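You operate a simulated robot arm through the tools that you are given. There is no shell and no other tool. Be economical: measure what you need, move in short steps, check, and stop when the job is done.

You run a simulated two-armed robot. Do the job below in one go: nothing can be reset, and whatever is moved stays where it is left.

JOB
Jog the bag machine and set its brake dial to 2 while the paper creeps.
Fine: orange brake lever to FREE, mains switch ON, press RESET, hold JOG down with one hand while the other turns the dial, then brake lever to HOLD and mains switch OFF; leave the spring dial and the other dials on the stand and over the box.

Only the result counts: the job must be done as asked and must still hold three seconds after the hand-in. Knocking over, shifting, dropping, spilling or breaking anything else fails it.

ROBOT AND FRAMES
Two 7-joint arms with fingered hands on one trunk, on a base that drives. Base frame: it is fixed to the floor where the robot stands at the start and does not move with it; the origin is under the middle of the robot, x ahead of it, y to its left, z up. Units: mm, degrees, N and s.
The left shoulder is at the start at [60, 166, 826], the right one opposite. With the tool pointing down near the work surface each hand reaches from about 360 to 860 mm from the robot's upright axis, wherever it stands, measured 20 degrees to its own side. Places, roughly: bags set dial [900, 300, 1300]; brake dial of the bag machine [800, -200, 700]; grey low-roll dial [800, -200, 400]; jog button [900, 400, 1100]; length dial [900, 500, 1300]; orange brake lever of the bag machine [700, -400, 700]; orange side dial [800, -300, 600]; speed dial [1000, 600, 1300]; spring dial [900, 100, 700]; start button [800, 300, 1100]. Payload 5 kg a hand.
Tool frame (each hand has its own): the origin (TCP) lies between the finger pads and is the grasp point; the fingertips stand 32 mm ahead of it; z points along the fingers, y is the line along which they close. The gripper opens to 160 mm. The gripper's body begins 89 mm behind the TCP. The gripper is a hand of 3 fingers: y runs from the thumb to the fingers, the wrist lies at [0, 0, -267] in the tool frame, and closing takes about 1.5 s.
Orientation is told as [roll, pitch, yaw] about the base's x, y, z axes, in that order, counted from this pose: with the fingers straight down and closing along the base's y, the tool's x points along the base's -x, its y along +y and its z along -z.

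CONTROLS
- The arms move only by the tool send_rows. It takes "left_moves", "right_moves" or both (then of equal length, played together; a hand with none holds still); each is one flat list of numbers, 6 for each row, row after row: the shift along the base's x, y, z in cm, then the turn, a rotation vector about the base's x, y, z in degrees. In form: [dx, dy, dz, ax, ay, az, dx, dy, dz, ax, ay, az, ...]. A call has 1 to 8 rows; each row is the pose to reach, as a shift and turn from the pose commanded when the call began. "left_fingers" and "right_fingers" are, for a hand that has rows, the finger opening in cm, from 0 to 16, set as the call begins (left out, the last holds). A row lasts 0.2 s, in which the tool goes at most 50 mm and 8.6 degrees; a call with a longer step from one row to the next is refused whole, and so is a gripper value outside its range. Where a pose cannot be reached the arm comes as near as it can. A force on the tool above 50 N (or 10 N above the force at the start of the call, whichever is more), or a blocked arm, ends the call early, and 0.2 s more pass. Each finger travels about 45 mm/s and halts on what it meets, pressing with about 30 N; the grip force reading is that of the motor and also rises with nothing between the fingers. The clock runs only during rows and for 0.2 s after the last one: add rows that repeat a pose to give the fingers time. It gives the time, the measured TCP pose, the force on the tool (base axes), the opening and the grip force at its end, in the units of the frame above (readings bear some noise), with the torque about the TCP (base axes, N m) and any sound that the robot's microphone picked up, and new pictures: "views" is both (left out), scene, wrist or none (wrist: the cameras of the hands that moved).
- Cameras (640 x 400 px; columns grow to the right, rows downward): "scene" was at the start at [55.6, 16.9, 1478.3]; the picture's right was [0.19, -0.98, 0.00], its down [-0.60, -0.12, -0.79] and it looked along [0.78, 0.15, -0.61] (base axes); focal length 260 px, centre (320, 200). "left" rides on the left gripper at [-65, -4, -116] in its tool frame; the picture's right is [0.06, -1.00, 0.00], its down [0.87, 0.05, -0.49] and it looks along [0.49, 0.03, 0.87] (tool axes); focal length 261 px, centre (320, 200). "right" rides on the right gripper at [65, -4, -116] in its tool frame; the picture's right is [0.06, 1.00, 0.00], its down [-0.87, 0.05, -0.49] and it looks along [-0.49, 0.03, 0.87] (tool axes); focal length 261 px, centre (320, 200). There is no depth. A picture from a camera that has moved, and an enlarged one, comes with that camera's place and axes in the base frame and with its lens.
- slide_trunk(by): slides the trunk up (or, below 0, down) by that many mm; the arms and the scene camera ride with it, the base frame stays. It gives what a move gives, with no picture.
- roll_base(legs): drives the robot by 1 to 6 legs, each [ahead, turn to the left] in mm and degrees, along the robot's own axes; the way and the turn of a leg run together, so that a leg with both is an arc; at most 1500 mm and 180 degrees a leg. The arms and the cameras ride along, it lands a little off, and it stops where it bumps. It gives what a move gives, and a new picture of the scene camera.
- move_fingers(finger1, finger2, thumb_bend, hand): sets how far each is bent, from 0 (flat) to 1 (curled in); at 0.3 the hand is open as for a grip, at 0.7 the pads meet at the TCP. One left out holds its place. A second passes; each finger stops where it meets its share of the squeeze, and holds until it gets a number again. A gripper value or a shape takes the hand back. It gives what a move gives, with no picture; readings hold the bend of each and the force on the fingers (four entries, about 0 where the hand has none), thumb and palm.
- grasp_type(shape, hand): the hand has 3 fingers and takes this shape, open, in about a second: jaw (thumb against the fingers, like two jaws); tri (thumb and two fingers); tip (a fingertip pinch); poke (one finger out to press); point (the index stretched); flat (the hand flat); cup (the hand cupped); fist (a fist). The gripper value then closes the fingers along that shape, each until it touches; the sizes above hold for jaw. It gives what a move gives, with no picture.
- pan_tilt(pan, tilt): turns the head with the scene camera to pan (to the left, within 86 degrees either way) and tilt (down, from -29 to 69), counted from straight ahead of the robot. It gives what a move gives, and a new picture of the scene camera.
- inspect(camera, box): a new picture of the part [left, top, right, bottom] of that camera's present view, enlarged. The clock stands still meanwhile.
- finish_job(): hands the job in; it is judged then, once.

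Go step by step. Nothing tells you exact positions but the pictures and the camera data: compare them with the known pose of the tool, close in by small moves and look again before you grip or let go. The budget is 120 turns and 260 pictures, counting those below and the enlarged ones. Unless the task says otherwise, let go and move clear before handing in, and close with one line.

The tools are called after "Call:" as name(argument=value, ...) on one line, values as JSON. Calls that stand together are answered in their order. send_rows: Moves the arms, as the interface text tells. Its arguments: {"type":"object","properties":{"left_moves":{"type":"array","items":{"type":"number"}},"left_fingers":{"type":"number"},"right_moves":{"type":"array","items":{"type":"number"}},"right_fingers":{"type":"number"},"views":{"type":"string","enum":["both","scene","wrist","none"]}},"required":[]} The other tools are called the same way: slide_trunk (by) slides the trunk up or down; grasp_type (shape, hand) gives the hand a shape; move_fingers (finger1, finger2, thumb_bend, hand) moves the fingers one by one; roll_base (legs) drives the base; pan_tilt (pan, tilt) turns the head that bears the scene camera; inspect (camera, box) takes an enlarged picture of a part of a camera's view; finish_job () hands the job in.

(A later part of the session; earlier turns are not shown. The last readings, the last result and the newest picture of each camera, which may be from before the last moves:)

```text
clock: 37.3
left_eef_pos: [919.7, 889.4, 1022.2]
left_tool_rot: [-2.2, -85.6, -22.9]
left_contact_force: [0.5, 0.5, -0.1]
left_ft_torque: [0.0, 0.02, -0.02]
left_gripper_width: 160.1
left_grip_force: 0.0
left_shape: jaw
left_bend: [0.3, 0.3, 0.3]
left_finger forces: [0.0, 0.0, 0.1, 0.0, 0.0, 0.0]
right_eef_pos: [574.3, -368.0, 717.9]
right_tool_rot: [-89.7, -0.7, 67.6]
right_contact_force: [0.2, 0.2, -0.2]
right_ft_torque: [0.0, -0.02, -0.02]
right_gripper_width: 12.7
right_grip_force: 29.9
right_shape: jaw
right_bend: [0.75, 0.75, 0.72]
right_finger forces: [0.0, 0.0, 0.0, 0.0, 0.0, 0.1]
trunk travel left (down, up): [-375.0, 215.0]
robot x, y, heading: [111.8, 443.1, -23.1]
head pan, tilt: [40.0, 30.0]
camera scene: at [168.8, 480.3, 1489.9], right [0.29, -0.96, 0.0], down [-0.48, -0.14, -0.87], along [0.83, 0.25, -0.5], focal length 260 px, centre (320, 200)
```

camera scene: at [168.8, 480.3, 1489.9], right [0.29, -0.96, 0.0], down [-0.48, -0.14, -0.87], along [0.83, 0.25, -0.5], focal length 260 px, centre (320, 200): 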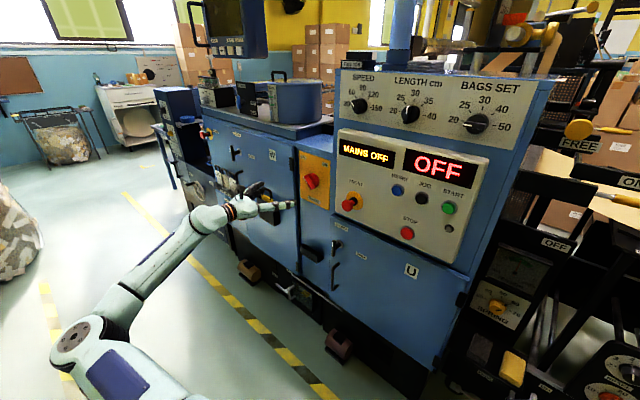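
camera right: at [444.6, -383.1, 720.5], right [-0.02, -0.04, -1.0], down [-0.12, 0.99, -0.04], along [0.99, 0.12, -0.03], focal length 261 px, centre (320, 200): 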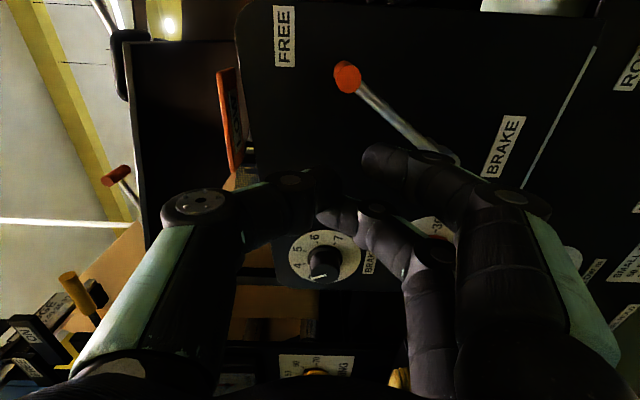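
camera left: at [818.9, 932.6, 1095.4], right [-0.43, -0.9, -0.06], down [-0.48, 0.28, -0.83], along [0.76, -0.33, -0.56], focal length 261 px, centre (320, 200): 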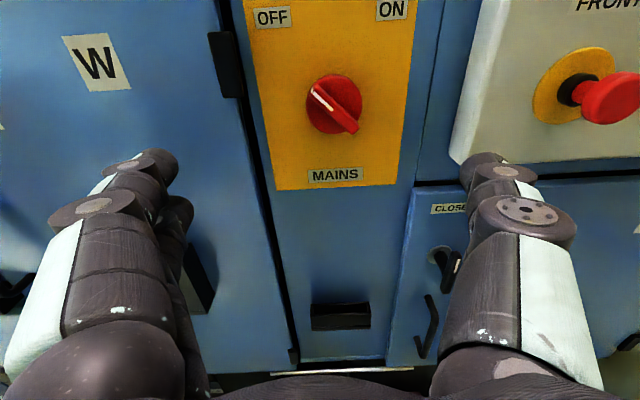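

The mains knob triangulates to about (1085, 791, 1020) with its bar tilted ~40° left toward OFF. I'll roll the left hand to match the bar and approach it.

Call:
send_rows(left_moves=[1, -1, 0, -7.3, 2, 0, 2, -2, 0, -14.6, 4.5, 0, 3, -3, 0, -22, 7, 0, 4, -4, 0, -29.5, 9.5, 0, 5, -5, 0, -37, 11.8, 0, 6.5, -5.7, 0, -38.4, 12, 0, 8.2, -6.3, 0, -38.4, 12, 0], left_fingers=8, views="wrist")

```text
clock: 38.9
left_eef_pos: [1001.5, 826.3, 1024.6]
left_tool_rot: [-92.6, -50.1, 65.8]
left_contact_force: [0.0, -0.6, 0.7]
left_ft_torque: [-0.04, 0.0, -0.01]
left_gripper_width: 80.6
left_grip_force: 0.1
left_shape: jaw
left_bend: [0.72, 0.72, 0.7]
left_finger forces: [0.1, 0.0, 0.0, 0.0, 0.1, 0.0]
right_eef_pos: [574.8, -366.8, 717.1]
right_tool_rot: [-89.8, -0.7, 67.6]
right_contact_force: [-0.8, 0.4, -0.2]
right_ft_torque: [-0.03, -0.02, -0.01]
right_gripper_width: 12.9
right_grip_force: 29.7
right_shape: jaw
right_bend: [0.75, 0.75, 0.72]
right_finger forces: [0.0, 0.0, 0.0, 0.0, 0.0, 0.1]
trunk travel left (down, up): [-375.0, 215.0]
robot x, y, heading: [108.3, 441.5, -22.9]
head pan, tilt: [40.0, 30.0]
camera left: at [913.9, 912.3, 1071.0], right [-0.37, -0.71, 0.59], down [-0.65, -0.26, -0.71], along [0.66, -0.65, -0.37], focal length 261 px, centre (320, 200)
```

left: 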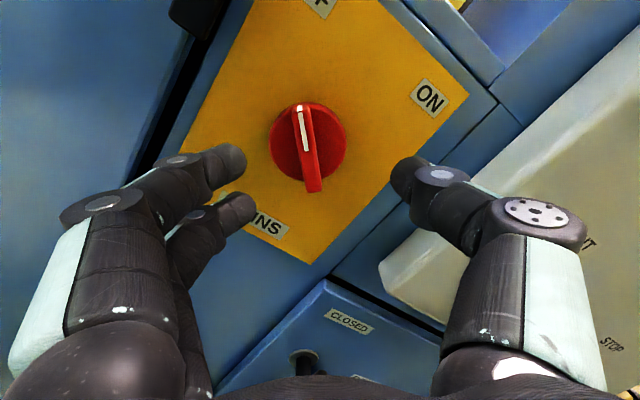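

The bar is lined up between the fingers. I'll move in until the tips straddle it.

Call:
send_rows(left_moves=[2, -0.7, -0.5, 0, 0, 0, 4, -1.5, -0.5, 0, 0, 0, 6.2, -2.3, -0.5, 0, 0, 0, 6.2, -2.3, -0.5, 0, 0, 0], views="wrist")

```text
clock: 39.9
left_eef_pos: [1064.1, 803.9, 1020.2]
left_tool_rot: [-92.4, -50.0, 65.8]
left_contact_force: [-0.7, -0.5, -0.4]
left_ft_torque: [0.03, 0.0, -0.01]
left_gripper_width: 80.5
left_grip_force: 0.1
left_shape: jaw
left_bend: [0.72, 0.72, 0.7]
left_finger forces: [0.2, 0.0, 0.0, 0.0, 0.0, 0.0]
right_eef_pos: [575.1, -368.1, 717.4]
right_tool_rot: [-89.9, -0.7, 67.6]
right_contact_force: [0.9, -0.3, -0.7]
right_ft_torque: [-0.02, 0.02, 0.01]
right_gripper_width: 12.9
right_grip_force: 29.9
right_shape: jaw
right_bend: [0.75, 0.75, 0.72]
right_finger forces: [0.0, 0.1, 0.0, 0.0, 0.0, 0.0]
trunk travel left (down, up): [-375.0, 215.0]
robot x, y, heading: [108.7, 440.8, -22.8]
head pan, tilt: [40.0, 30.0]
camera left: at [975.9, 888.9, 1066.4], right [-0.37, -0.71, 0.59], down [-0.65, -0.26, -0.71], along [0.66, -0.65, -0.37], focal length 261 px, centre (320, 200)
```

left: 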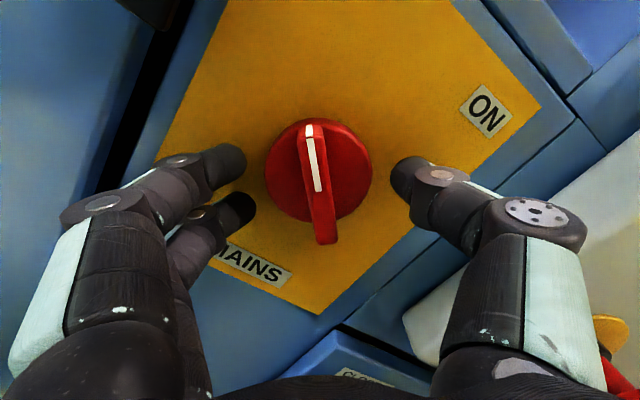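

The tips straddle the bar just short of the disc. I'll back off a few millimetres and close.

Call:
send_rows(left_moves=[-0.5, 0.2, -0.1, 0, 0, 0, -0.5, 0.2, -0.1, 0, 0, 0, -0.5, 0.2, -0.1, 0, 0, 0, -0.5, 0.2, -0.1, 0, 0, 0, -0.5, 0.2, -0.1, 0, 0, 0, -0.5, 0.2, -0.1, 0, 0, 0, -0.5, 0.2, -0.1, 0, 0, 0], left_fingers=0, views="wrist")

```text
clock: 41.5
left_eef_pos: [1057.7, 807.4, 1016.7]
left_tool_rot: [-92.6, -49.9, 65.9]
left_contact_force: [-26.2, 13.2, -13.3]
left_ft_torque: [0.43, 0.56, 0.46]
left_gripper_width: 39.0
left_grip_force: 30.2
left_shape: jaw
left_bend: [0.74, 0.74, 0.7]
left_finger forces: [24.2, 20.3, 0.0, 0.0, 25.6, 0.0]
right_eef_pos: [575.2, -366.9, 718.7]
right_tool_rot: [-89.9, -0.7, 67.6]
right_contact_force: [0.5, -0.6, 0.7]
right_ft_torque: [-0.01, 0.03, -0.02]
right_gripper_width: 12.9
right_grip_force: 30.2
right_shape: jaw
right_bend: [0.75, 0.75, 0.72]
right_finger forces: [0.0, 0.0, 0.1, 0.1, 0.0, 0.0]
trunk travel left (down, up): [-375.0, 215.0]
robot x, y, heading: [108.4, 438.1, -23.2]
head pan, tilt: [40.0, 30.0]
camera left: at [969.3, 893.3, 1064.2], right [-0.37, -0.72, 0.59], down [-0.65, -0.26, -0.71], along [0.66, -0.65, -0.37], focal length 261 px, centre (320, 200)
```

left: 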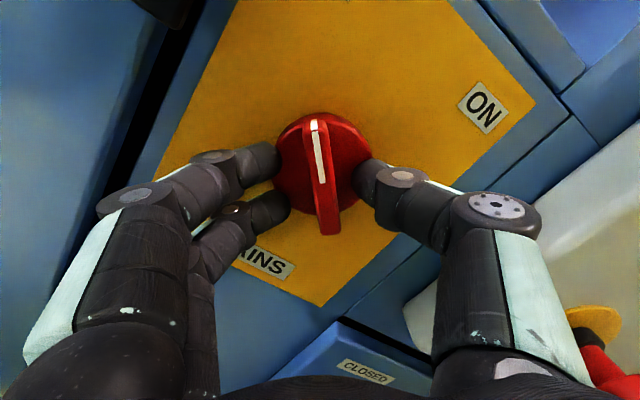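

The fingers closed on the disc instead of the bar. I'll open, retreat about 15 mm and close again.

Call:
send_rows(left_moves=[0, 0, 0, 0, 0, 0, 0, 0, 0, 0, 0, 0, 0, 0, 0, 0, 0, 0, -1.4, 0.6, 0.2, 0, 0, 0, -1.4, 0.6, 0.2, 0, 0, 0], left_fingers=8, views="none")

Call:
send_rows(left_moves=[0, 0, 0, 0, 0, 0, 0, 0, 0, 0, 0, 0, 0, 0, 0, 0, 0, 0, 0, 0, 0, 0, 0, 0, 0, 0, 0, 0, 0, 0, 0, 0, 0, 0, 0, 0, 0, 0, 0, 0, 0, 0], left_fingers=0, views="wrist")

```text
clock: 42.7
left_eef_pos: [1045.3, 809.0, 1019.8]
left_tool_rot: [-92.6, -49.9, 65.8]
left_contact_force: [-0.2, -0.6, 0.1]
left_ft_torque: [-0.01, 0.01, -0.03]
left_gripper_width: 79.3
left_grip_force: 0.1
left_shape: jaw
left_bend: [0.72, 0.72, 0.7]
left_finger forces: [0.0, 0.0, 0.0, 0.0, 0.0, 0.0]
right_eef_pos: [573.9, -368.5, 717.8]
right_tool_rot: [-89.7, -0.7, 67.5]
right_contact_force: [-0.3, -0.9, -0.4]
right_ft_torque: [-0.03, 0.0, -0.01]
right_gripper_width: 12.9
right_grip_force: 30.0
right_shape: jaw
right_bend: [0.75, 0.75, 0.72]
right_finger forces: [0.1, 0.1, 0.0, 0.1, 0.1, 0.0]
trunk travel left (down, up): [-375.0, 215.0]
robot x, y, heading: [110.5, 441.5, -23.3]
head pan, tilt: [40.0, 30.0]
```

```text
clock: 44.3
left_eef_pos: [1045.3, 812.3, 1019.9]
left_tool_rot: [-92.5, -50.1, 65.7]
left_contact_force: [1.9, 1.2, 0.3]
left_ft_torque: [-0.06, 0.02, 0.02]
left_gripper_width: 8.2
left_grip_force: 30.2
left_shape: jaw
left_bend: [0.72, 0.71, 0.7]
left_finger forces: [13.3, 13.7, 0.0, 0.0, 25.3, 0.0]
right_eef_pos: [574.4, -368.0, 718.0]
right_tool_rot: [-89.8, -0.7, 67.6]
right_contact_force: [-0.3, 0.2, 0.2]
right_ft_torque: [-0.02, 0.01, 0.0]
right_gripper_width: 12.9
right_grip_force: 30.1
right_shape: jaw
right_bend: [0.75, 0.75, 0.72]
right_finger forces: [0.1, 0.0, 0.1, 0.0, 0.1, 0.0]
trunk travel left (down, up): [-375.0, 215.0]
robot x, y, heading: [114.1, 444.9, -23.3]
head pan, tilt: [40.0, 30.0]
camera left: at [957.0, 896.9, 1067.4], right [-0.37, -0.71, 0.59], down [-0.65, -0.26, -0.71], along [0.66, -0.65, -0.37], focal length 261 px, centre (320, 200)
```

left: 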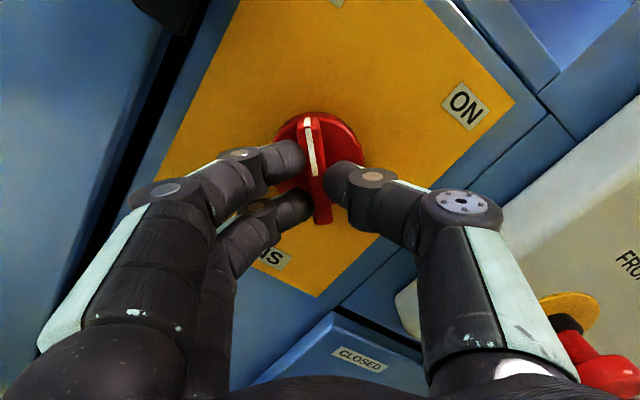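

The bar is gripped and centred. I'll rotate the hand clockwise about the knob axis toward ON.

Call:
send_rows(left_moves=[0, 0, 0, 7.34, -3.19, 0, 0, 0, 0, 14.7, -6.4, 0, 0, 0, 0, 22, -9.6, 0, 0, 0, 0, 29.4, -12.8, 0, 0, 0, 0, 36.7, -16, 0, 0, 0, 0, 44, -19.1, 0, 0, 0, 0, 51.4, -22.3, 0, 0, 0, 0, 58.7, -25.5, 0], views="both")

```text
clock: 46.1
left_eef_pos: [1045.3, 812.2, 1019.4]
left_tool_rot: [85.7, -65.9, -112.2]
left_contact_force: [4.5, 1.1, -2.9]
left_ft_torque: [-0.22, 0.03, 0.01]
left_gripper_width: 7.6
left_grip_force: 30.3
left_shape: jaw
left_bend: [0.72, 0.71, 0.7]
left_finger forces: [15.8, 14.1, 0.1, 0.0, 26.7, 0.0]
right_eef_pos: [575.9, -367.1, 717.2]
right_tool_rot: [-89.9, -0.7, 67.5]
right_contact_force: [-0.6, -0.4, -1.3]
right_ft_torque: [0.0, 0.02, 0.01]
right_gripper_width: 13.1
right_grip_force: 30.0
right_shape: jaw
right_bend: [0.75, 0.75, 0.72]
right_finger forces: [0.1, 0.1, 0.0, 0.0, 0.0, 0.1]
trunk travel left (down, up): [-375.0, 215.0]
robot x, y, heading: [108.9, 442.9, -23.2]
head pan, tilt: [40.0, 30.0]
camera scene: at [169.5, 480.7, 1489.9], right [0.29, -0.96, 0.0], down [-0.48, -0.14, -0.87], along [0.83, 0.25, -0.5], focal length 260 px, centre (320, 200)
camera left: at [929.5, 833.9, 1078.9], right [-0.4, -0.79, -0.46], down [-0.28, 0.59, -0.76], along [0.87, -0.17, -0.46], focal length 261 px, centre (320, 200)
```

scene: 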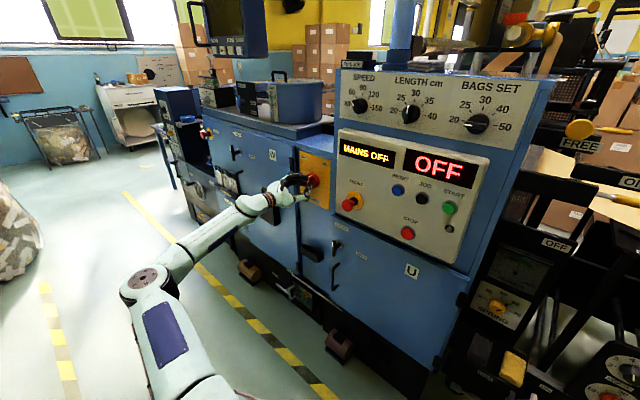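
left: 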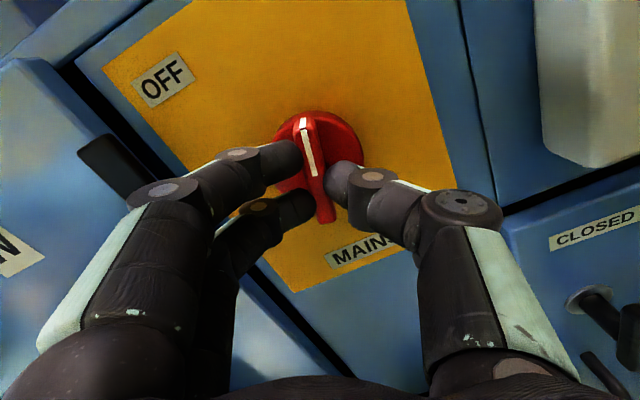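

The bar has followed through 64° and still reads MAINS OFF. I'll keep turning.

Call:
send_rows(left_moves=[0, 0, 0, 7.34, -3.19, 0, 0, 0, 0, 14.7, -6.4, 0, 0, 0, 0, 22, -9.6, 0, 0, 0, 0, 25.7, -11.2, 0], views="both")

```text
clock: 47.1
left_eef_pos: [1045.6, 811.7, 1020.2]
left_tool_rot: [86.5, -37.9, -112.8]
left_contact_force: [5.7, 3.9, -3.1]
left_ft_torque: [-0.23, 0.07, 0.08]
left_gripper_width: 7.6
left_grip_force: 30.3
left_shape: jaw
left_bend: [0.72, 0.71, 0.7]
left_finger forces: [17.3, 12.1, 0.0, 0.1, 25.7, 0.0]
right_eef_pos: [576.9, -367.5, 717.1]
right_tool_rot: [-89.7, -0.7, 67.6]
right_contact_force: [0.9, -0.2, 0.1]
right_ft_torque: [0.02, 0.01, -0.01]
right_gripper_width: 13.0
right_grip_force: 30.6
right_shape: jaw
right_bend: [0.75, 0.75, 0.72]
right_finger forces: [0.1, 0.1, 0.1, 0.0, 0.1, 0.1]
trunk travel left (down, up): [-375.0, 215.0]
robot x, y, heading: [111.1, 441.6, -23.1]
head pan, tilt: [40.0, 30.0]
camera scene: at [169.7, 480.9, 1489.9], right [0.29, -0.96, 0.0], down [-0.48, -0.14, -0.87], along [0.83, 0.25, -0.5], focal length 260 px, centre (320, 200)
camera left: at [919.2, 810.5, 1059.9], right [-0.27, -0.5, -0.82], down [-0.16, 0.87, -0.47], along [0.95, 0.01, -0.32], focal length 261 px, centre (320, 200)
```

scene: 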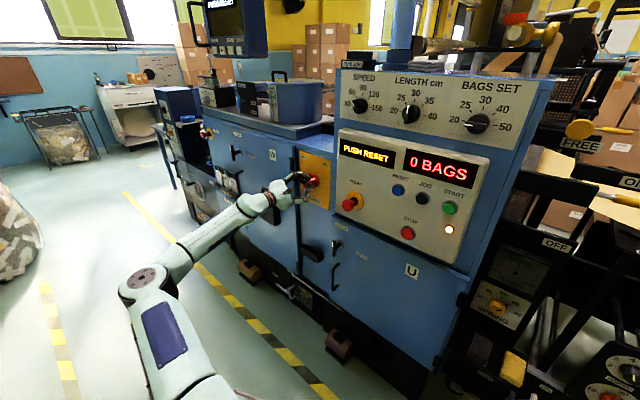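
left: 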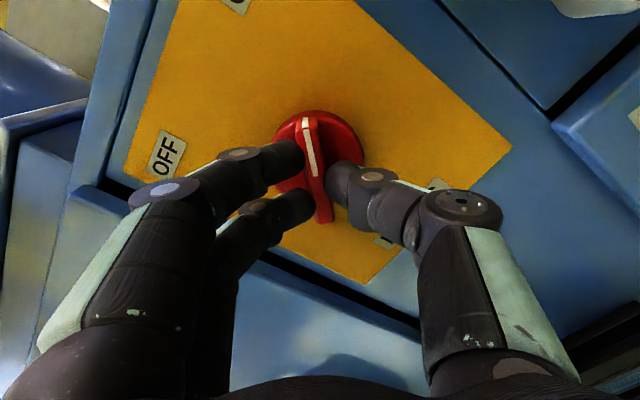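

The display now says PUSH RESET, so mains is ON. I'll release, retreat and roll the hand back toward level.

Call:
send_rows(left_moves=[0, 0, 0, 0, 0, 0, 0, 0, 0, 0, 0, 0, 0, 0, 0, 0, 0, 0, -2.5, 1, 0, 0, 0, 0, -6, 2.5, 0, 0, 0, 0, -9.5, 4.1, 0, 0, 0, 0, -13, 5.6, 0, 0, 0, 0], left_fingers=8, views="wrist")

Call:
send_rows(left_moves=[-1.5, -3, 1, -7.34, 3.19, 0, -3, -6, 2.5, -14.7, 6.4, 0, -4.5, -9.5, 4, -22, 9.6, 0, -6, -13, 5.5, -29.4, 12.8, 0, -7.5, -16.5, 7, -36.7, 16, 0, -9, -20, 8.5, -44, 19.1, 0, -10.5, -23.5, 10, -46.8, 20.3, 0, -12, -27, 10, -46.8, 20.3, 0], views="wrist")

```text
clock: 48.7
left_eef_pos: [915.3, 867.6, 1019.5]
left_tool_rot: [86.6, -38.0, -112.9]
left_contact_force: [0.2, 0.3, 0.0]
left_ft_torque: [0.02, 0.01, -0.01]
left_gripper_width: 79.6
left_grip_force: 0.1
left_shape: jaw
left_bend: [0.72, 0.72, 0.7]
left_finger forces: [0.0, 0.0, 0.0, 0.0, 0.0, 0.0]
right_eef_pos: [575.1, -368.4, 716.3]
right_tool_rot: [-89.8, -0.8, 67.5]
right_contact_force: [-0.1, -0.8, -0.2]
right_ft_torque: [0.02, 0.02, -0.01]
right_gripper_width: 12.5
right_grip_force: 30.0
right_shape: jaw
right_bend: [0.75, 0.75, 0.72]
right_finger forces: [0.1, 0.0, 0.1, 0.0, 0.0, 0.1]
trunk travel left (down, up): [-375.0, 215.0]
robot x, y, heading: [109.2, 441.8, -23.4]
head pan, tilt: [40.0, 30.0]
camera left: at [788.3, 866.3, 1060.1], right [-0.27, -0.5, -0.82], down [-0.16, 0.87, -0.47], along [0.95, 0.0, -0.32], focal length 261 px, centre (320, 200)
```

left: 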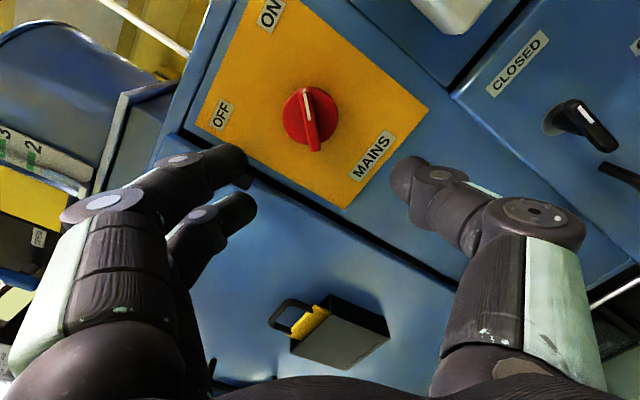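

```text
clock: 50.5
left_eef_pos: [794.5, 596.5, 1119.3]
left_tool_rot: [60.5, -88.9, -87.2]
left_contact_force: [0.8, 0.1, -0.1]
left_ft_torque: [0.0, 0.03, 0.02]
left_gripper_width: 79.5
left_grip_force: 0.0
left_shape: jaw
left_bend: [0.72, 0.72, 0.7]
left_finger forces: [0.0, 0.0, 0.0, 0.0, 0.0, 0.0]
right_eef_pos: [575.0, -368.1, 716.8]
right_tool_rot: [-89.8, -0.8, 67.6]
right_contact_force: [0.5, 0.6, 0.2]
right_ft_torque: [0.03, -0.03, 0.0]
right_gripper_width: 12.9
right_grip_force: 30.0
right_shape: jaw
right_bend: [0.75, 0.75, 0.72]
right_finger forces: [0.0, 0.0, 0.0, 0.0, 0.0, 0.0]
trunk travel left (down, up): [-375.0, 215.0]
robot x, y, heading: [107.8, 440.0, -23.1]
head pan, tilt: [40.0, 30.0]
camera left: at [688.3, 641.8, 1184.3], right [-0.45, -0.89, -0.08], down [-0.42, 0.28, -0.86], along [0.79, -0.35, -0.5], focal length 261 px, centre (320, 200)
```

left: 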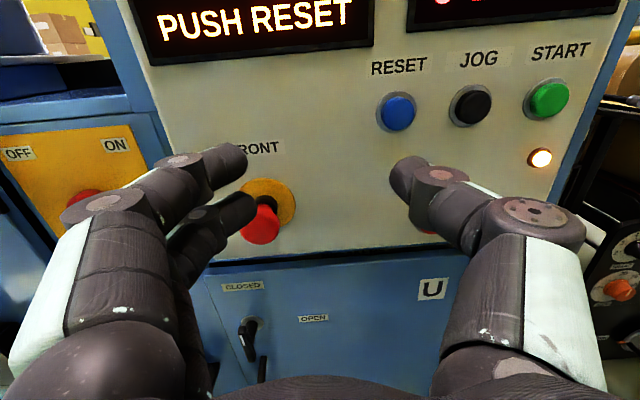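

RESET, JOG and START are in view. I'll set the left hand to the poke shape and look at which finger extends.

Call:
grasp_type(shape="poke", hand="left")

Call:
inspect(camera="left", box=[0, 0, 640, 400])

Call:
inspect(camera="scene", box=[200, 100, 520, 300])

```text
clock: 51.4
left_eef_pos: [794.6, 595.6, 1121.0]
left_tool_rot: [63.4, -88.9, -89.9]
left_contact_force: [-0.1, 0.4, 0.0]
left_ft_torque: [0.0, 0.04, -0.02]
left_gripper_width: 0.1
left_grip_force: 0.0
left_shape: poke
left_bend: [1.0, 1.0, 0.46]
left_finger forces: [0.0, 0.1, 0.0, 0.0, 0.1, 0.1]
right_eef_pos: [574.6, -367.2, 717.2]
right_tool_rot: [-89.8, -0.7, 67.6]
right_contact_force: [-0.3, 0.3, 0.8]
right_ft_torque: [0.0, 0.0, 0.01]
right_gripper_width: 12.9
right_grip_force: 30.3
right_shape: jaw
right_bend: [0.75, 0.75, 0.72]
right_finger forces: [0.0, 0.1, 0.0, 0.0, 0.0, 0.1]
trunk travel left (down, up): [-375.0, 215.0]
robot x, y, heading: [109.6, 442.2, -23.1]
head pan, tilt: [40.0, 30.0]
```

```text
1.00 times, centred on (320, 200) of left (not enlarged: the box is as wide or as high as the picture)
camera zoom: at [688.7, 642.6, 1184.2], right [-0.45, -0.89, -0.08], down [-0.42, 0.29, -0.86], along [0.79, -0.35, -0.5], focal length 261 px, centre (320, 200)
```

zoom: 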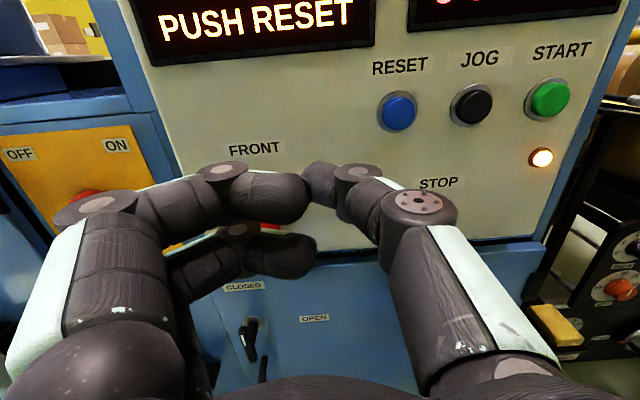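

```text
2.00 times, centred on (360, 200) of scene
camera zoom: at [168.8, 480.3, 1489.9], right [0.29, -0.96, 0.0], down [-0.48, -0.14, -0.87], along [0.83, 0.25, -0.5], focal length 521 px, centre (240, 200)
```

zoom: 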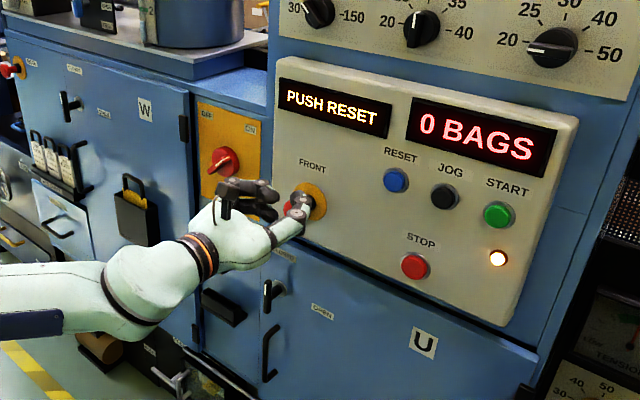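

The poke shape has no clear single tip, so I'll use the closed jaw, whose tip is known to be 32 mm ahead of the TCP.

Call:
grasp_type(shape="jaw", hand="left")

Call:
send_rows(left_moves=[-1, -3, 0, 0, 0, 0, -2.5, -7, 0, 0, 0, 0, -4, -11, 0, 0, 0, 0, -4, -11, 0, 0, 0, 0, -4, -11, 0, 0, 0, 0, -4, -11, 0, 0, 0, 0, -4, -11, 0, 0, 0, 0, -4, -11, 0, 0, 0, 0], left_fingers=0, views="both")

```text
clock: 52.3
left_eef_pos: [793.6, 596.1, 1120.5]
left_tool_rot: [63.3, -89.0, -89.9]
left_contact_force: [0.8, -0.1, -1.0]
left_ft_torque: [-0.02, 0.01, 0.02]
left_gripper_width: 159.9
left_grip_force: 0.0
left_shape: jaw
left_bend: [0.3, 0.3, 0.3]
left_finger forces: [0.0, 0.0, 0.0, 0.0, 0.0, 0.1]
right_eef_pos: [574.8, -367.2, 718.1]
right_tool_rot: [-89.8, -0.8, 67.6]
right_contact_force: [-0.6, 0.4, -0.3]
right_ft_torque: [0.0, 0.02, -0.02]
right_gripper_width: 13.1
right_grip_force: 30.2
right_shape: jaw
right_bend: [0.75, 0.75, 0.72]
right_finger forces: [0.0, 0.1, 0.0, 0.0, 0.0, 0.0]
trunk travel left (down, up): [-375.0, 215.0]
robot x, y, heading: [109.3, 440.9, -22.9]
head pan, tilt: [40.0, 30.0]
```

```text
clock: 54.1
left_eef_pos: [754.7, 487.4, 1120.6]
left_tool_rot: [63.7, -88.9, -90.3]
left_contact_force: [-0.2, 0.1, 0.0]
left_ft_torque: [0.04, -0.02, -0.02]
left_gripper_width: 0.0
left_grip_force: 0.0
left_shape: jaw
left_bend: [0.7, 0.7, 0.7]
left_finger forces: [0.0, 0.0, 0.0, 0.1, 0.0, 0.0]
right_eef_pos: [576.0, -366.4, 717.1]
right_tool_rot: [-89.8, -0.8, 67.6]
right_contact_force: [0.1, -0.5, 1.1]
right_ft_torque: [0.0, -0.01, 0.02]
right_gripper_width: 12.9
right_grip_force: 30.0
right_shape: jaw
right_bend: [0.75, 0.75, 0.72]
right_finger forces: [0.0, 0.0, 0.0, 0.0, 0.0, 0.0]
trunk travel left (down, up): [-375.0, 215.0]
robot x, y, heading: [108.8, 445.5, -23.4]
head pan, tilt: [40.0, 30.0]
camera scene: at [168.8, 480.3, 1489.9], right [0.29, -0.96, 0.0], down [-0.48, -0.14, -0.87], along [0.83, 0.25, -0.5], focal length 260 px, centre (320, 200)
camera left: at [649.6, 532.5, 1184.6], right [-0.45, -0.89, -0.08], down [-0.42, 0.29, -0.86], along [0.79, -0.35, -0.5], focal length 261 px, centre (320, 200)
```

scene: 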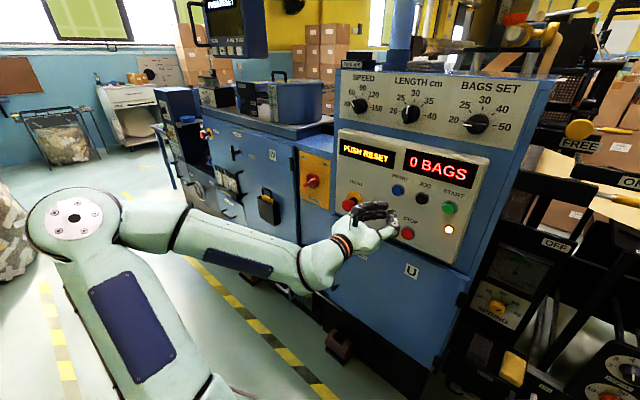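
left: 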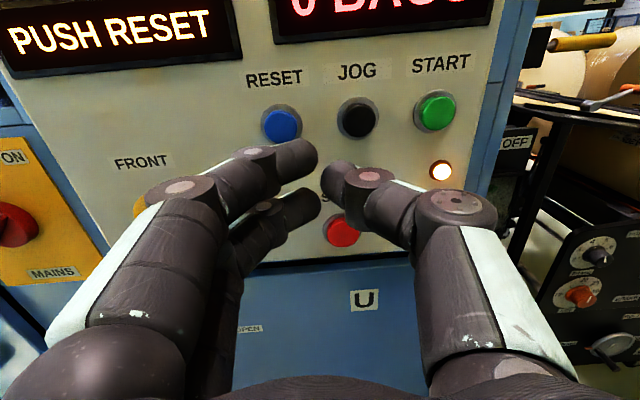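

RESET and JOG re-measure at (899, 456, 1125) and (869, 387, 1124). I'll advance onto RESET and press gently.

Call:
send_rows(left_moves=[1.1, 2.6, 0.35, 0, 0, 0, 5.25, 0.77, 0.35, 0, 0, 0, 9.37, -1.02, 0.35, 0, 0, 0, 10.75, -1.62, 0.35, 0, 0, 0, 11.48, -1.94, 0.35, 0, 0, 0, 11.94, -2.14, 0.35, 0, 0, 0, 12.31, -2.3, 0.35, 0, 0, 0], views="both")

```text
clock: 55.6
left_eef_pos: [867.0, 465.7, 1125.1]
left_tool_rot: [64.8, -88.8, -91.7]
left_contact_force: [-37.8, 18.2, 5.6]
left_ft_torque: [-0.15, -0.29, -0.17]
left_gripper_width: 0.0
left_grip_force: 30.3
left_shape: jaw
left_bend: [0.67, 0.67, 0.69]
left_finger forces: [0.1, 0.0, 0.1, 0.0, 54.4, 0.0]
right_eef_pos: [573.8, -365.8, 719.5]
right_tool_rot: [-90.1, -0.7, 67.7]
right_contact_force: [0.8, 0.8, 0.1]
right_ft_torque: [0.02, -0.01, -0.02]
right_gripper_width: 12.7
right_grip_force: 29.3
right_shape: jaw
right_bend: [0.75, 0.75, 0.72]
right_finger forces: [0.0, 0.0, 0.0, 0.1, 0.1, 0.0]
trunk travel left (down, up): [-375.0, 215.0]
robot x, y, heading: [107.3, 441.7, -23.0]
head pan, tilt: [40.0, 30.0]
heard: click
stopped in row 7 (left hand): the force on the tool passed its limit at 54 N (the readings are from after the stop); the commanded pose is now the measured one
camera scene: at [162.6, 483.1, 1490.3], right [0.3, -0.96, 0.0], down [-0.47, -0.15, -0.87], along [0.83, 0.26, -0.5], focal length 260 px, centre (320, 200)
camera left: at [761.8, 512.5, 1188.8], right [-0.45, -0.89, -0.08], down [-0.41, 0.29, -0.86], along [0.79, -0.36, -0.5], focal length 261 px, centre (320, 200)
```

scene: 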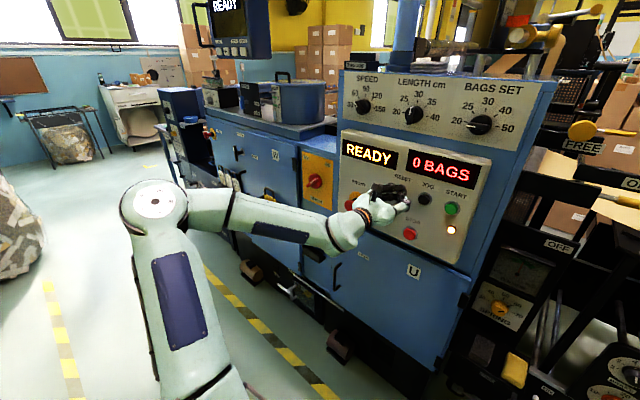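
left: 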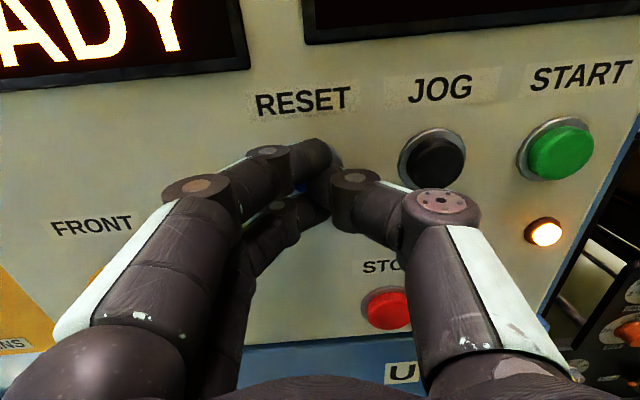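

The display says READY. I'll back off and place the left hand in front of JOG.

Call:
send_rows(left_moves=[-2, 0.9, 0, 0, 0, 0, -4.6, 2, 0, 0, 0, 0, -6.1, -1.5, 0, 0, 0, 0, -7.6, -4.9, 0, 0, 0, 0, -7.6, -4.9, 0, 0, 0, 0], views="wrist")

Call:
pan_tilt(pan=-5, tilt=36)

```text
clock: 56.8
left_eef_pos: [795.4, 414.7, 1122.1]
left_tool_rot: [52.8, -88.8, -79.5]
left_contact_force: [0.0, 0.9, -0.4]
left_ft_torque: [-0.02, 0.02, -0.01]
left_gripper_width: 0.0
left_grip_force: 30.2
left_shape: jaw
left_bend: [0.66, 0.66, 0.68]
left_finger forces: [0.0, 0.0, 0.0, 0.0, 0.1, 0.0]
right_eef_pos: [575.9, -367.9, 716.4]
right_tool_rot: [-89.8, -0.8, 67.6]
right_contact_force: [0.9, 0.3, -0.5]
right_ft_torque: [0.01, 0.0, 0.01]
right_gripper_width: 13.0
right_grip_force: 30.7
right_shape: jaw
right_bend: [0.75, 0.75, 0.72]
right_finger forces: [0.1, 0.0, 0.1, 0.0, 0.0, 0.0]
trunk travel left (down, up): [-375.0, 215.0]
robot x, y, heading: [108.0, 442.9, -23.0]
head pan, tilt: [40.0, 30.0]
camera left: at [690.4, 462.0, 1186.8], right [-0.45, -0.89, -0.08], down [-0.42, 0.29, -0.86], along [0.79, -0.35, -0.5], focal length 261 px, centre (320, 200)
```

left: 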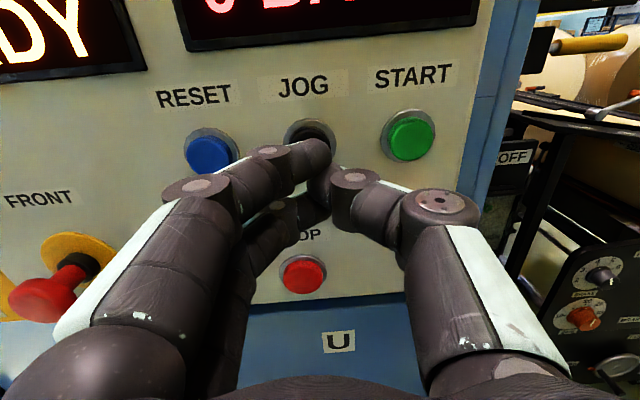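

```text
clock: 58.0
left_eef_pos: [796.0, 415.9, 1122.9]
left_tool_rot: [53.2, -88.8, -80.0]
left_contact_force: [-0.7, 0.7, -1.2]
left_ft_torque: [-0.01, -0.01, -0.01]
left_gripper_width: 0.0
left_grip_force: 29.7
left_shape: jaw
left_bend: [0.66, 0.66, 0.68]
left_finger forces: [0.0, 0.0, 0.0, 0.0, 0.1, 0.1]
right_eef_pos: [574.9, -367.2, 715.9]
right_tool_rot: [-89.7, -0.8, 67.6]
right_contact_force: [-0.3, 1.0, 0.6]
right_ft_torque: [0.03, 0.01, 0.01]
right_gripper_width: 12.9
right_grip_force: 29.4
right_shape: jaw
right_bend: [0.75, 0.75, 0.72]
right_finger forces: [0.0, 0.0, 0.1, 0.0, 0.0, 0.0]
trunk travel left (down, up): [-375.0, 215.0]
robot x, y, heading: [109.7, 439.6, -23.1]
head pan, tilt: [-5.0, 36.0]
camera scene: at [158.8, 413.2, 1480.6], right [-0.47, -0.88, 0.0], down [-0.52, 0.28, -0.81], along [0.71, -0.38, -0.59], focal length 260 px, centre (320, 200)
```

scene: 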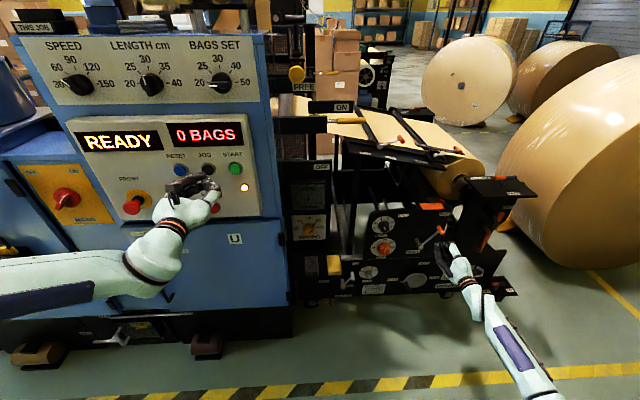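

READY holds and the left hand is in front of JOG. Now I'll bring the right hand in front of the brake dial, pre-rolled clockwise so I can turn it counter-clockwise.

Call:
send_rows(right_moves=[1, 2.2, -0.1, 6.6, -2.9, 0, 2, 4.4, -0.2, 13.2, -5.7, 0, 3, 6.6, -0.4, 19.8, -8.6, 0, 4.2, 8.8, -0.6, 26.4, -11.5, 0, 5.4, 11, -0.8, 33, -14.4, 0, 6.6, 13, -1, 39.6, -17.2, 0, 8, 15, -1, 45.8, -20, 0, 9.6, 17.1, -1, 45.8, -20, 0], right_fingers=9, views="both")

```text
clock: 59.8
left_eef_pos: [795.6, 416.3, 1122.1]
left_tool_rot: [53.1, -88.8, -79.8]
left_contact_force: [-0.9, 0.3, -0.5]
left_ft_torque: [-0.01, 0.0, -0.02]
left_gripper_width: 0.3
left_grip_force: 30.1
left_shape: jaw
left_bend: [0.66, 0.66, 0.68]
left_finger forces: [0.0, 0.1, 0.0, 0.0, 0.0, 0.0]
right_eef_pos: [655.6, -264.1, 728.9]
right_tool_rot: [-89.1, -50.8, 70.6]
right_contact_force: [-0.2, -0.3, 0.5]
right_ft_torque: [0.0, 0.01, 0.01]
right_gripper_width: 89.8
right_grip_force: 0.0
right_shape: jaw
right_bend: [0.72, 0.72, 0.7]
right_finger forces: [0.1, 0.1, 0.0, 0.1, 0.0, 0.1]
right hand out of reach, approached as far as the arm can: row 4, 5, 6, 7, 8
trunk travel left (down, up): [-375.0, 215.0]
robot x, y, heading: [107.9, 438.8, -22.8]
head pan, tilt: [-5.0, 36.0]
camera scene: at [158.8, 413.2, 1480.6], right [-0.47, -0.88, 0.0], down [-0.52, 0.28, -0.81], along [0.71, -0.38, -0.59], focal length 260 px, centre (320, 200)
camera right: at [533.5, -268.5, 682.1], right [0.23, 0.7, -0.68], down [-0.27, 0.72, 0.64], along [0.93, 0.03, 0.35], focal length 261 px, centre (320, 200)
```

scene: 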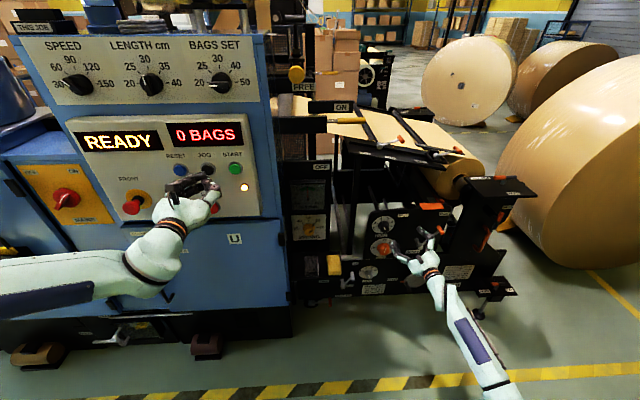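
right: 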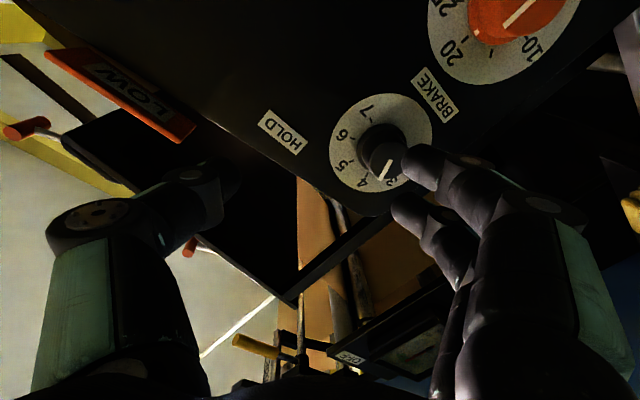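

The arm can't fully reach this roll at this standoff. Before adjusting, I'll zoom in on the dial for the pointer angle.

Call:
inspect(camera="right", box=[300, 60, 480, 230])

Call:
inspect(camera="scene", box=[340, 190, 460, 265])

```text
2.35 times, centred on (390, 145) of right
camera zoom: at [533.5, -268.5, 682.1], right [0.23, 0.7, -0.68], down [-0.27, 0.72, 0.64], along [0.93, 0.03, 0.35], focal length 613 px, centre (155, 329)
```

zoom: 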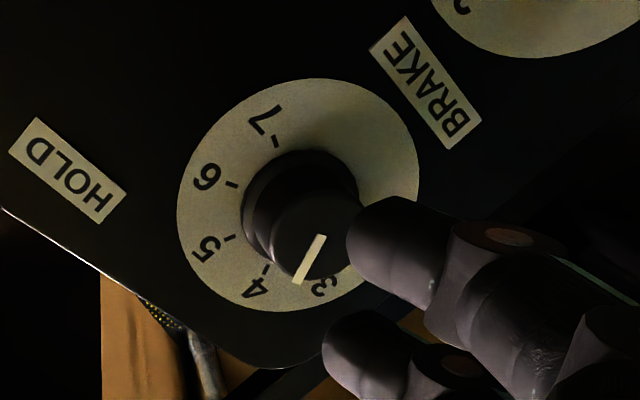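

```text
5.33 times, centred on (400, 228) of scene
camera zoom: at [158.8, 413.2, 1480.6], right [-0.47, -0.88, 0.0], down [-0.52, 0.28, -0.81], along [0.71, -0.38, -0.59], focal length 1389 px, centre (-107, 53)
```

zoom: 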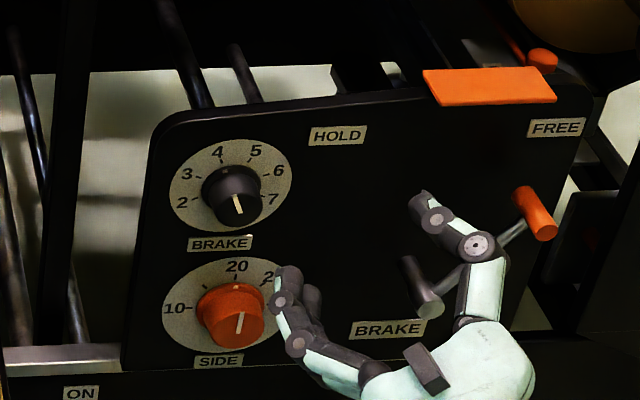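

The pointer is at about 4, so reaching 2 needs roughly 78° counter-clockwise. I'll test how far the hand can roll that way while standing off.

Call:
send_rows(right_moves=[0, 0, 0, -7.3, 3.2, 0, 0, 0, 0, -14.7, 6.4, 0, 0, 0, 0, -22, 9.6, 0, 0, 0, 0, -29.4, 12.8, 0, 0, 0, 0, -36.7, 16, 0, 0, 0, 0, -44, 19.2, 0, 0, 0, 0, -51.3, 22.3, 0, 0, 0, 0, -58.6, 25.5, 0], views="wrist")

Call:
send_rows(right_moves=[0, 0, 0, -7.3, 3.2, 0, 0, 0, 0, -14.7, 6.4, 0, 0, 0, 0, -22, 9.6, 0, 0, 0, 0, -29.4, 12.8, 0, 0, 0, 0, -36.7, 16, 0, 0, 0, 0, -44, 19.2, 0, 0, 0, 0, -51.3, 22.3, 0, 0, 0, 0, -58.6, 25.5, 0], views="wrist")

```text
clock: 61.5
left_eef_pos: [796.1, 415.7, 1121.6]
left_tool_rot: [53.3, -88.8, -80.1]
left_contact_force: [0.6, -0.2, 0.4]
left_ft_torque: [0.01, -0.01, -0.02]
left_gripper_width: 0.0
left_grip_force: 29.9
left_shape: jaw
left_bend: [0.66, 0.66, 0.68]
left_finger forces: [0.1, 0.0, 0.0, 0.0, 0.0, 0.0]
right_eef_pos: [649.9, -282.8, 702.5]
right_tool_rot: [-87.1, 11.3, 70.1]
right_contact_force: [0.8, -0.6, 0.5]
right_ft_torque: [-0.01, -0.01, -0.01]
right_gripper_width: 89.7
right_grip_force: 0.1
right_shape: jaw
right_bend: [0.72, 0.72, 0.7]
right_finger forces: [0.0, 0.1, 0.0, 0.0, 0.1, 0.0]
right hand out of reach, approached as far as the arm can: row 7, 8
trunk travel left (down, up): [-375.0, 215.0]
robot x, y, heading: [110.7, 438.9, -23.1]
head pan, tilt: [-5.0, 36.0]
camera right: at [523.0, -300.8, 725.6], right [-0.14, -0.22, -0.97], down [-0.18, 0.96, -0.2], along [0.98, 0.14, -0.17], focal length 261 px, centre (320, 200)
```

right: 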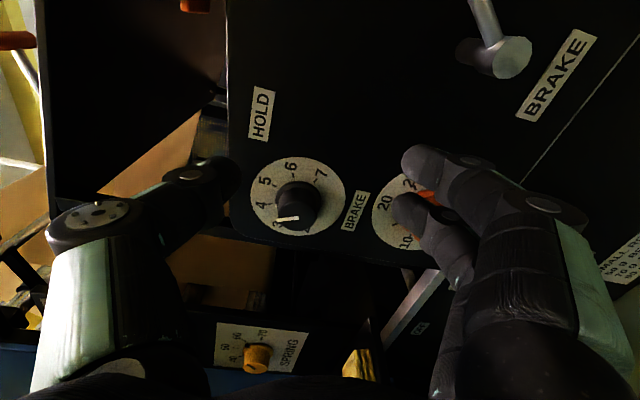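

```text
clock: 62.7
left_eef_pos: [795.5, 416.9, 1122.1]
left_tool_rot: [54.5, -88.6, -81.2]
left_contact_force: [0.0, -0.8, 0.5]
left_ft_torque: [0.02, -0.01, 0.06]
left_gripper_width: 0.0
left_grip_force: 30.2
left_shape: jaw
left_bend: [0.66, 0.66, 0.68]
left_finger forces: [0.0, 0.1, 0.0, 0.0, 0.0, 0.1]
right_eef_pos: [653.8, -378.8, 725.2]
right_tool_rot: [-78.6, 43.4, 80.3]
right_contact_force: [2.4, 5.1, -0.9]
right_ft_torque: [0.25, -0.09, 0.12]
right_gripper_width: 88.1
right_grip_force: 0.1
right_shape: jaw
right_bend: [0.72, 0.72, 0.7]
right_finger forces: [5.1, 0.1, 0.1, 0.0, 0.0, 0.0]
right hand out of reach, approached as far as the arm can: row 1, 2, 3, 4, 5
trunk travel left (down, up): [-375.0, 215.0]
robot x, y, heading: [105.4, 443.2, -22.8]
head pan, tilt: [-5.0, 36.0]
stopped in row 5 (right hand): the force on the tool passed its limit at 70 N (the readings are from after the stop); the commanded pose is now the measured one
camera right: at [539.1, -387.6, 788.6], right [-0.32, -0.67, -0.67], down [-0.37, 0.73, -0.57], along [0.87, 0.07, -0.48], focal length 261 px, centre (320, 200)
```

right: 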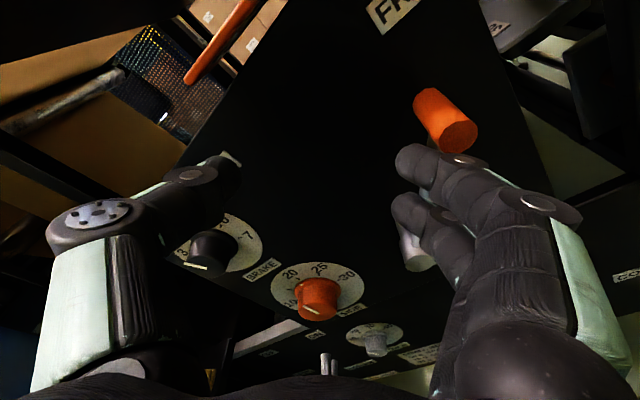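

Beyond about -100° of roll the arm runs out of range, and a finger bumped the lever peg toward FREE. I'll back away, return to the dial at a roll the arm can reach, and turn it in two grips.

Call:
send_rows(right_moves=[0, 1.8, 0, 3.6, -1.8, -0.6, -3, 4, 0, 10.8, -5.5, -1.9, -3, 6.5, 0, 18, -9.2, -3.1, -2, 9, 0, 25.2, -12.9, -4.3, -1, 11.5, -0.5, 32.4, -16.6, -5.6, 0.5, 14, -1, 39.6, -20.3, -6.8, 2.3, 16, -1.5, 46.8, -24, -8, 4.1, 17.2, -1.9, 54, -27.7, -9.3], views="wrist")

```text
clock: 64.5
left_eef_pos: [796.4, 418.2, 1121.3]
left_tool_rot: [52.9, -88.8, -79.6]
left_contact_force: [-1.0, 0.9, 0.1]
left_ft_torque: [0.01, 0.0, -0.04]
left_gripper_width: 0.0
left_grip_force: 30.0
left_shape: jaw
left_bend: [0.66, 0.66, 0.68]
left_finger forces: [0.1, 0.0, 0.0, 0.0, 0.0, 0.0]
right_eef_pos: [682.9, -272.8, 726.2]
right_tool_rot: [-88.4, -16.5, 70.2]
right_contact_force: [0.1, -0.6, -0.2]
right_ft_torque: [0.0, 0.03, 0.0]
right_gripper_width: 89.5
right_grip_force: 0.0
right_shape: jaw
right_bend: [0.72, 0.72, 0.7]
right_finger forces: [0.1, 0.1, 0.0, 0.0, 0.0, 0.0]
right hand out of reach, approached as far as the arm can: row 6, 7, 8
trunk travel left (down, up): [-375.0, 215.0]
robot x, y, heading: [107.1, 442.8, -23.1]
head pan, tilt: [-5.0, 36.0]
camera right: at [553.5, -293.8, 713.4], right [0.05, 0.22, -0.97], down [-0.18, 0.96, 0.21], along [0.98, 0.16, 0.09], focal length 261 px, centre (320, 200)
```

right: 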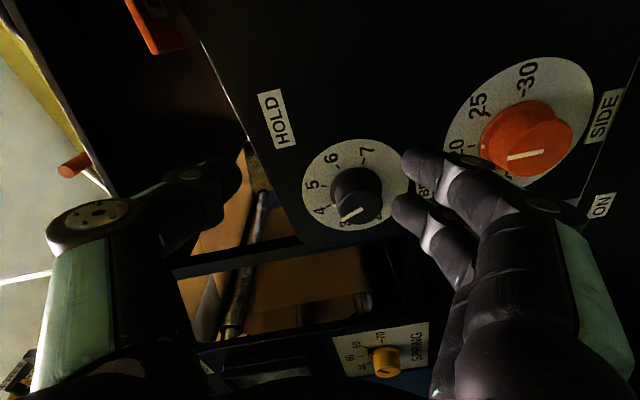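

The limit is the hand's heading so far left, so I'll allow about 15° of yaw tilt and see if the dial becomes reachable.

Call:
send_rows(right_moves=[0, 0, 0, 0, 0, 8, 0, 0, 0, 0, 0, 15, 0, 0, 0, 0, 0, 15, 0, 0, 0, 0, 0, 15], views="wrist")

```text
clock: 65.5
left_eef_pos: [795.3, 417.6, 1122.6]
left_tool_rot: [53.6, -88.8, -80.2]
left_contact_force: [-0.2, 0.1, -0.1]
left_ft_torque: [0.02, -0.03, 0.0]
left_gripper_width: 0.0
left_grip_force: 30.2
left_shape: jaw
left_bend: [0.66, 0.66, 0.68]
left_finger forces: [0.0, 0.0, 0.0, 0.1, 0.0, 0.0]
right_eef_pos: [682.8, -273.6, 725.4]
right_tool_rot: [-88.4, -16.3, 85.2]
right_contact_force: [0.3, -0.6, 0.8]
right_ft_torque: [-0.01, 0.01, -0.03]
right_gripper_width: 89.5
right_grip_force: 0.0
right_shape: jaw
right_bend: [0.72, 0.72, 0.7]
right_finger forces: [0.0, 0.0, 0.1, 0.0, 0.0, 0.1]
trunk travel left (down, up): [-375.0, 215.0]
robot x, y, heading: [109.2, 444.1, -23.0]
head pan, tilt: [-5.0, 36.0]
camera right: at [563.1, -328.0, 713.9], right [-0.01, 0.22, -0.97], down [-0.42, 0.88, 0.21], along [0.91, 0.41, 0.09], focal length 261 px, centre (320, 200)
```

right: 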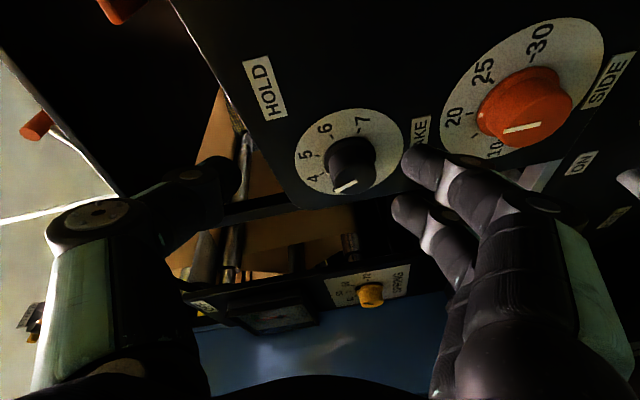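

With more yaw the pose is reachable. I'll shift left to line up with the dial.

Call:
send_rows(right_moves=[0.3, 2, -0.5, 0, 0, 0, 0.6, 4, -1, 0, 0, 0, 0.9, 6, -1.5, 0, 0, 0, 1.2, 6.6, -1.9, 0, 0, 0], views="wrist")

```text
clock: 66.5
left_eef_pos: [796.0, 416.7, 1122.3]
left_tool_rot: [53.3, -88.8, -80.1]
left_contact_force: [-0.1, -0.5, 0.3]
left_ft_torque: [-0.01, 0.02, -0.03]
left_gripper_width: 0.0
left_grip_force: 30.4
left_shape: jaw
left_bend: [0.66, 0.66, 0.68]
left_finger forces: [0.0, 0.0, 0.1, 0.0, 0.0, 0.0]
right_eef_pos: [693.0, -208.2, 707.3]
right_tool_rot: [-88.4, -16.3, 85.1]
right_contact_force: [-0.7, 0.2, -0.1]
right_ft_torque: [-0.02, -0.01, -0.01]
right_gripper_width: 89.8
right_grip_force: 0.1
right_shape: jaw
right_bend: [0.72, 0.72, 0.7]
right_finger forces: [0.0, 0.1, 0.0, 0.1, 0.1, 0.0]
trunk travel left (down, up): [-375.0, 215.0]
robot x, y, heading: [102.5, 444.2, -23.0]
head pan, tilt: [-5.0, 36.0]
camera right: at [575.3, -261.9, 694.9], right [-0.01, 0.22, -0.97], down [-0.42, 0.88, 0.21], along [0.91, 0.41, 0.09], focal length 261 px, centre (320, 200)
```

right: 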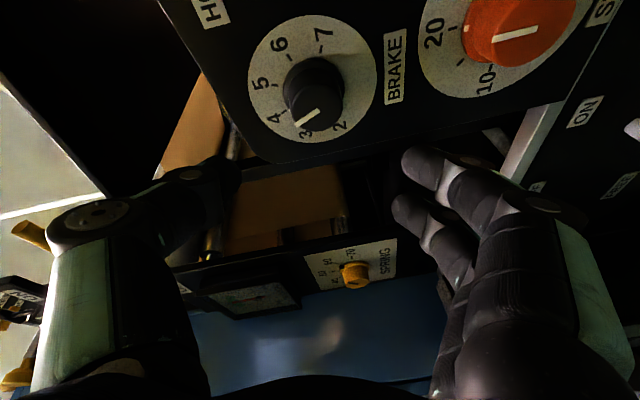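

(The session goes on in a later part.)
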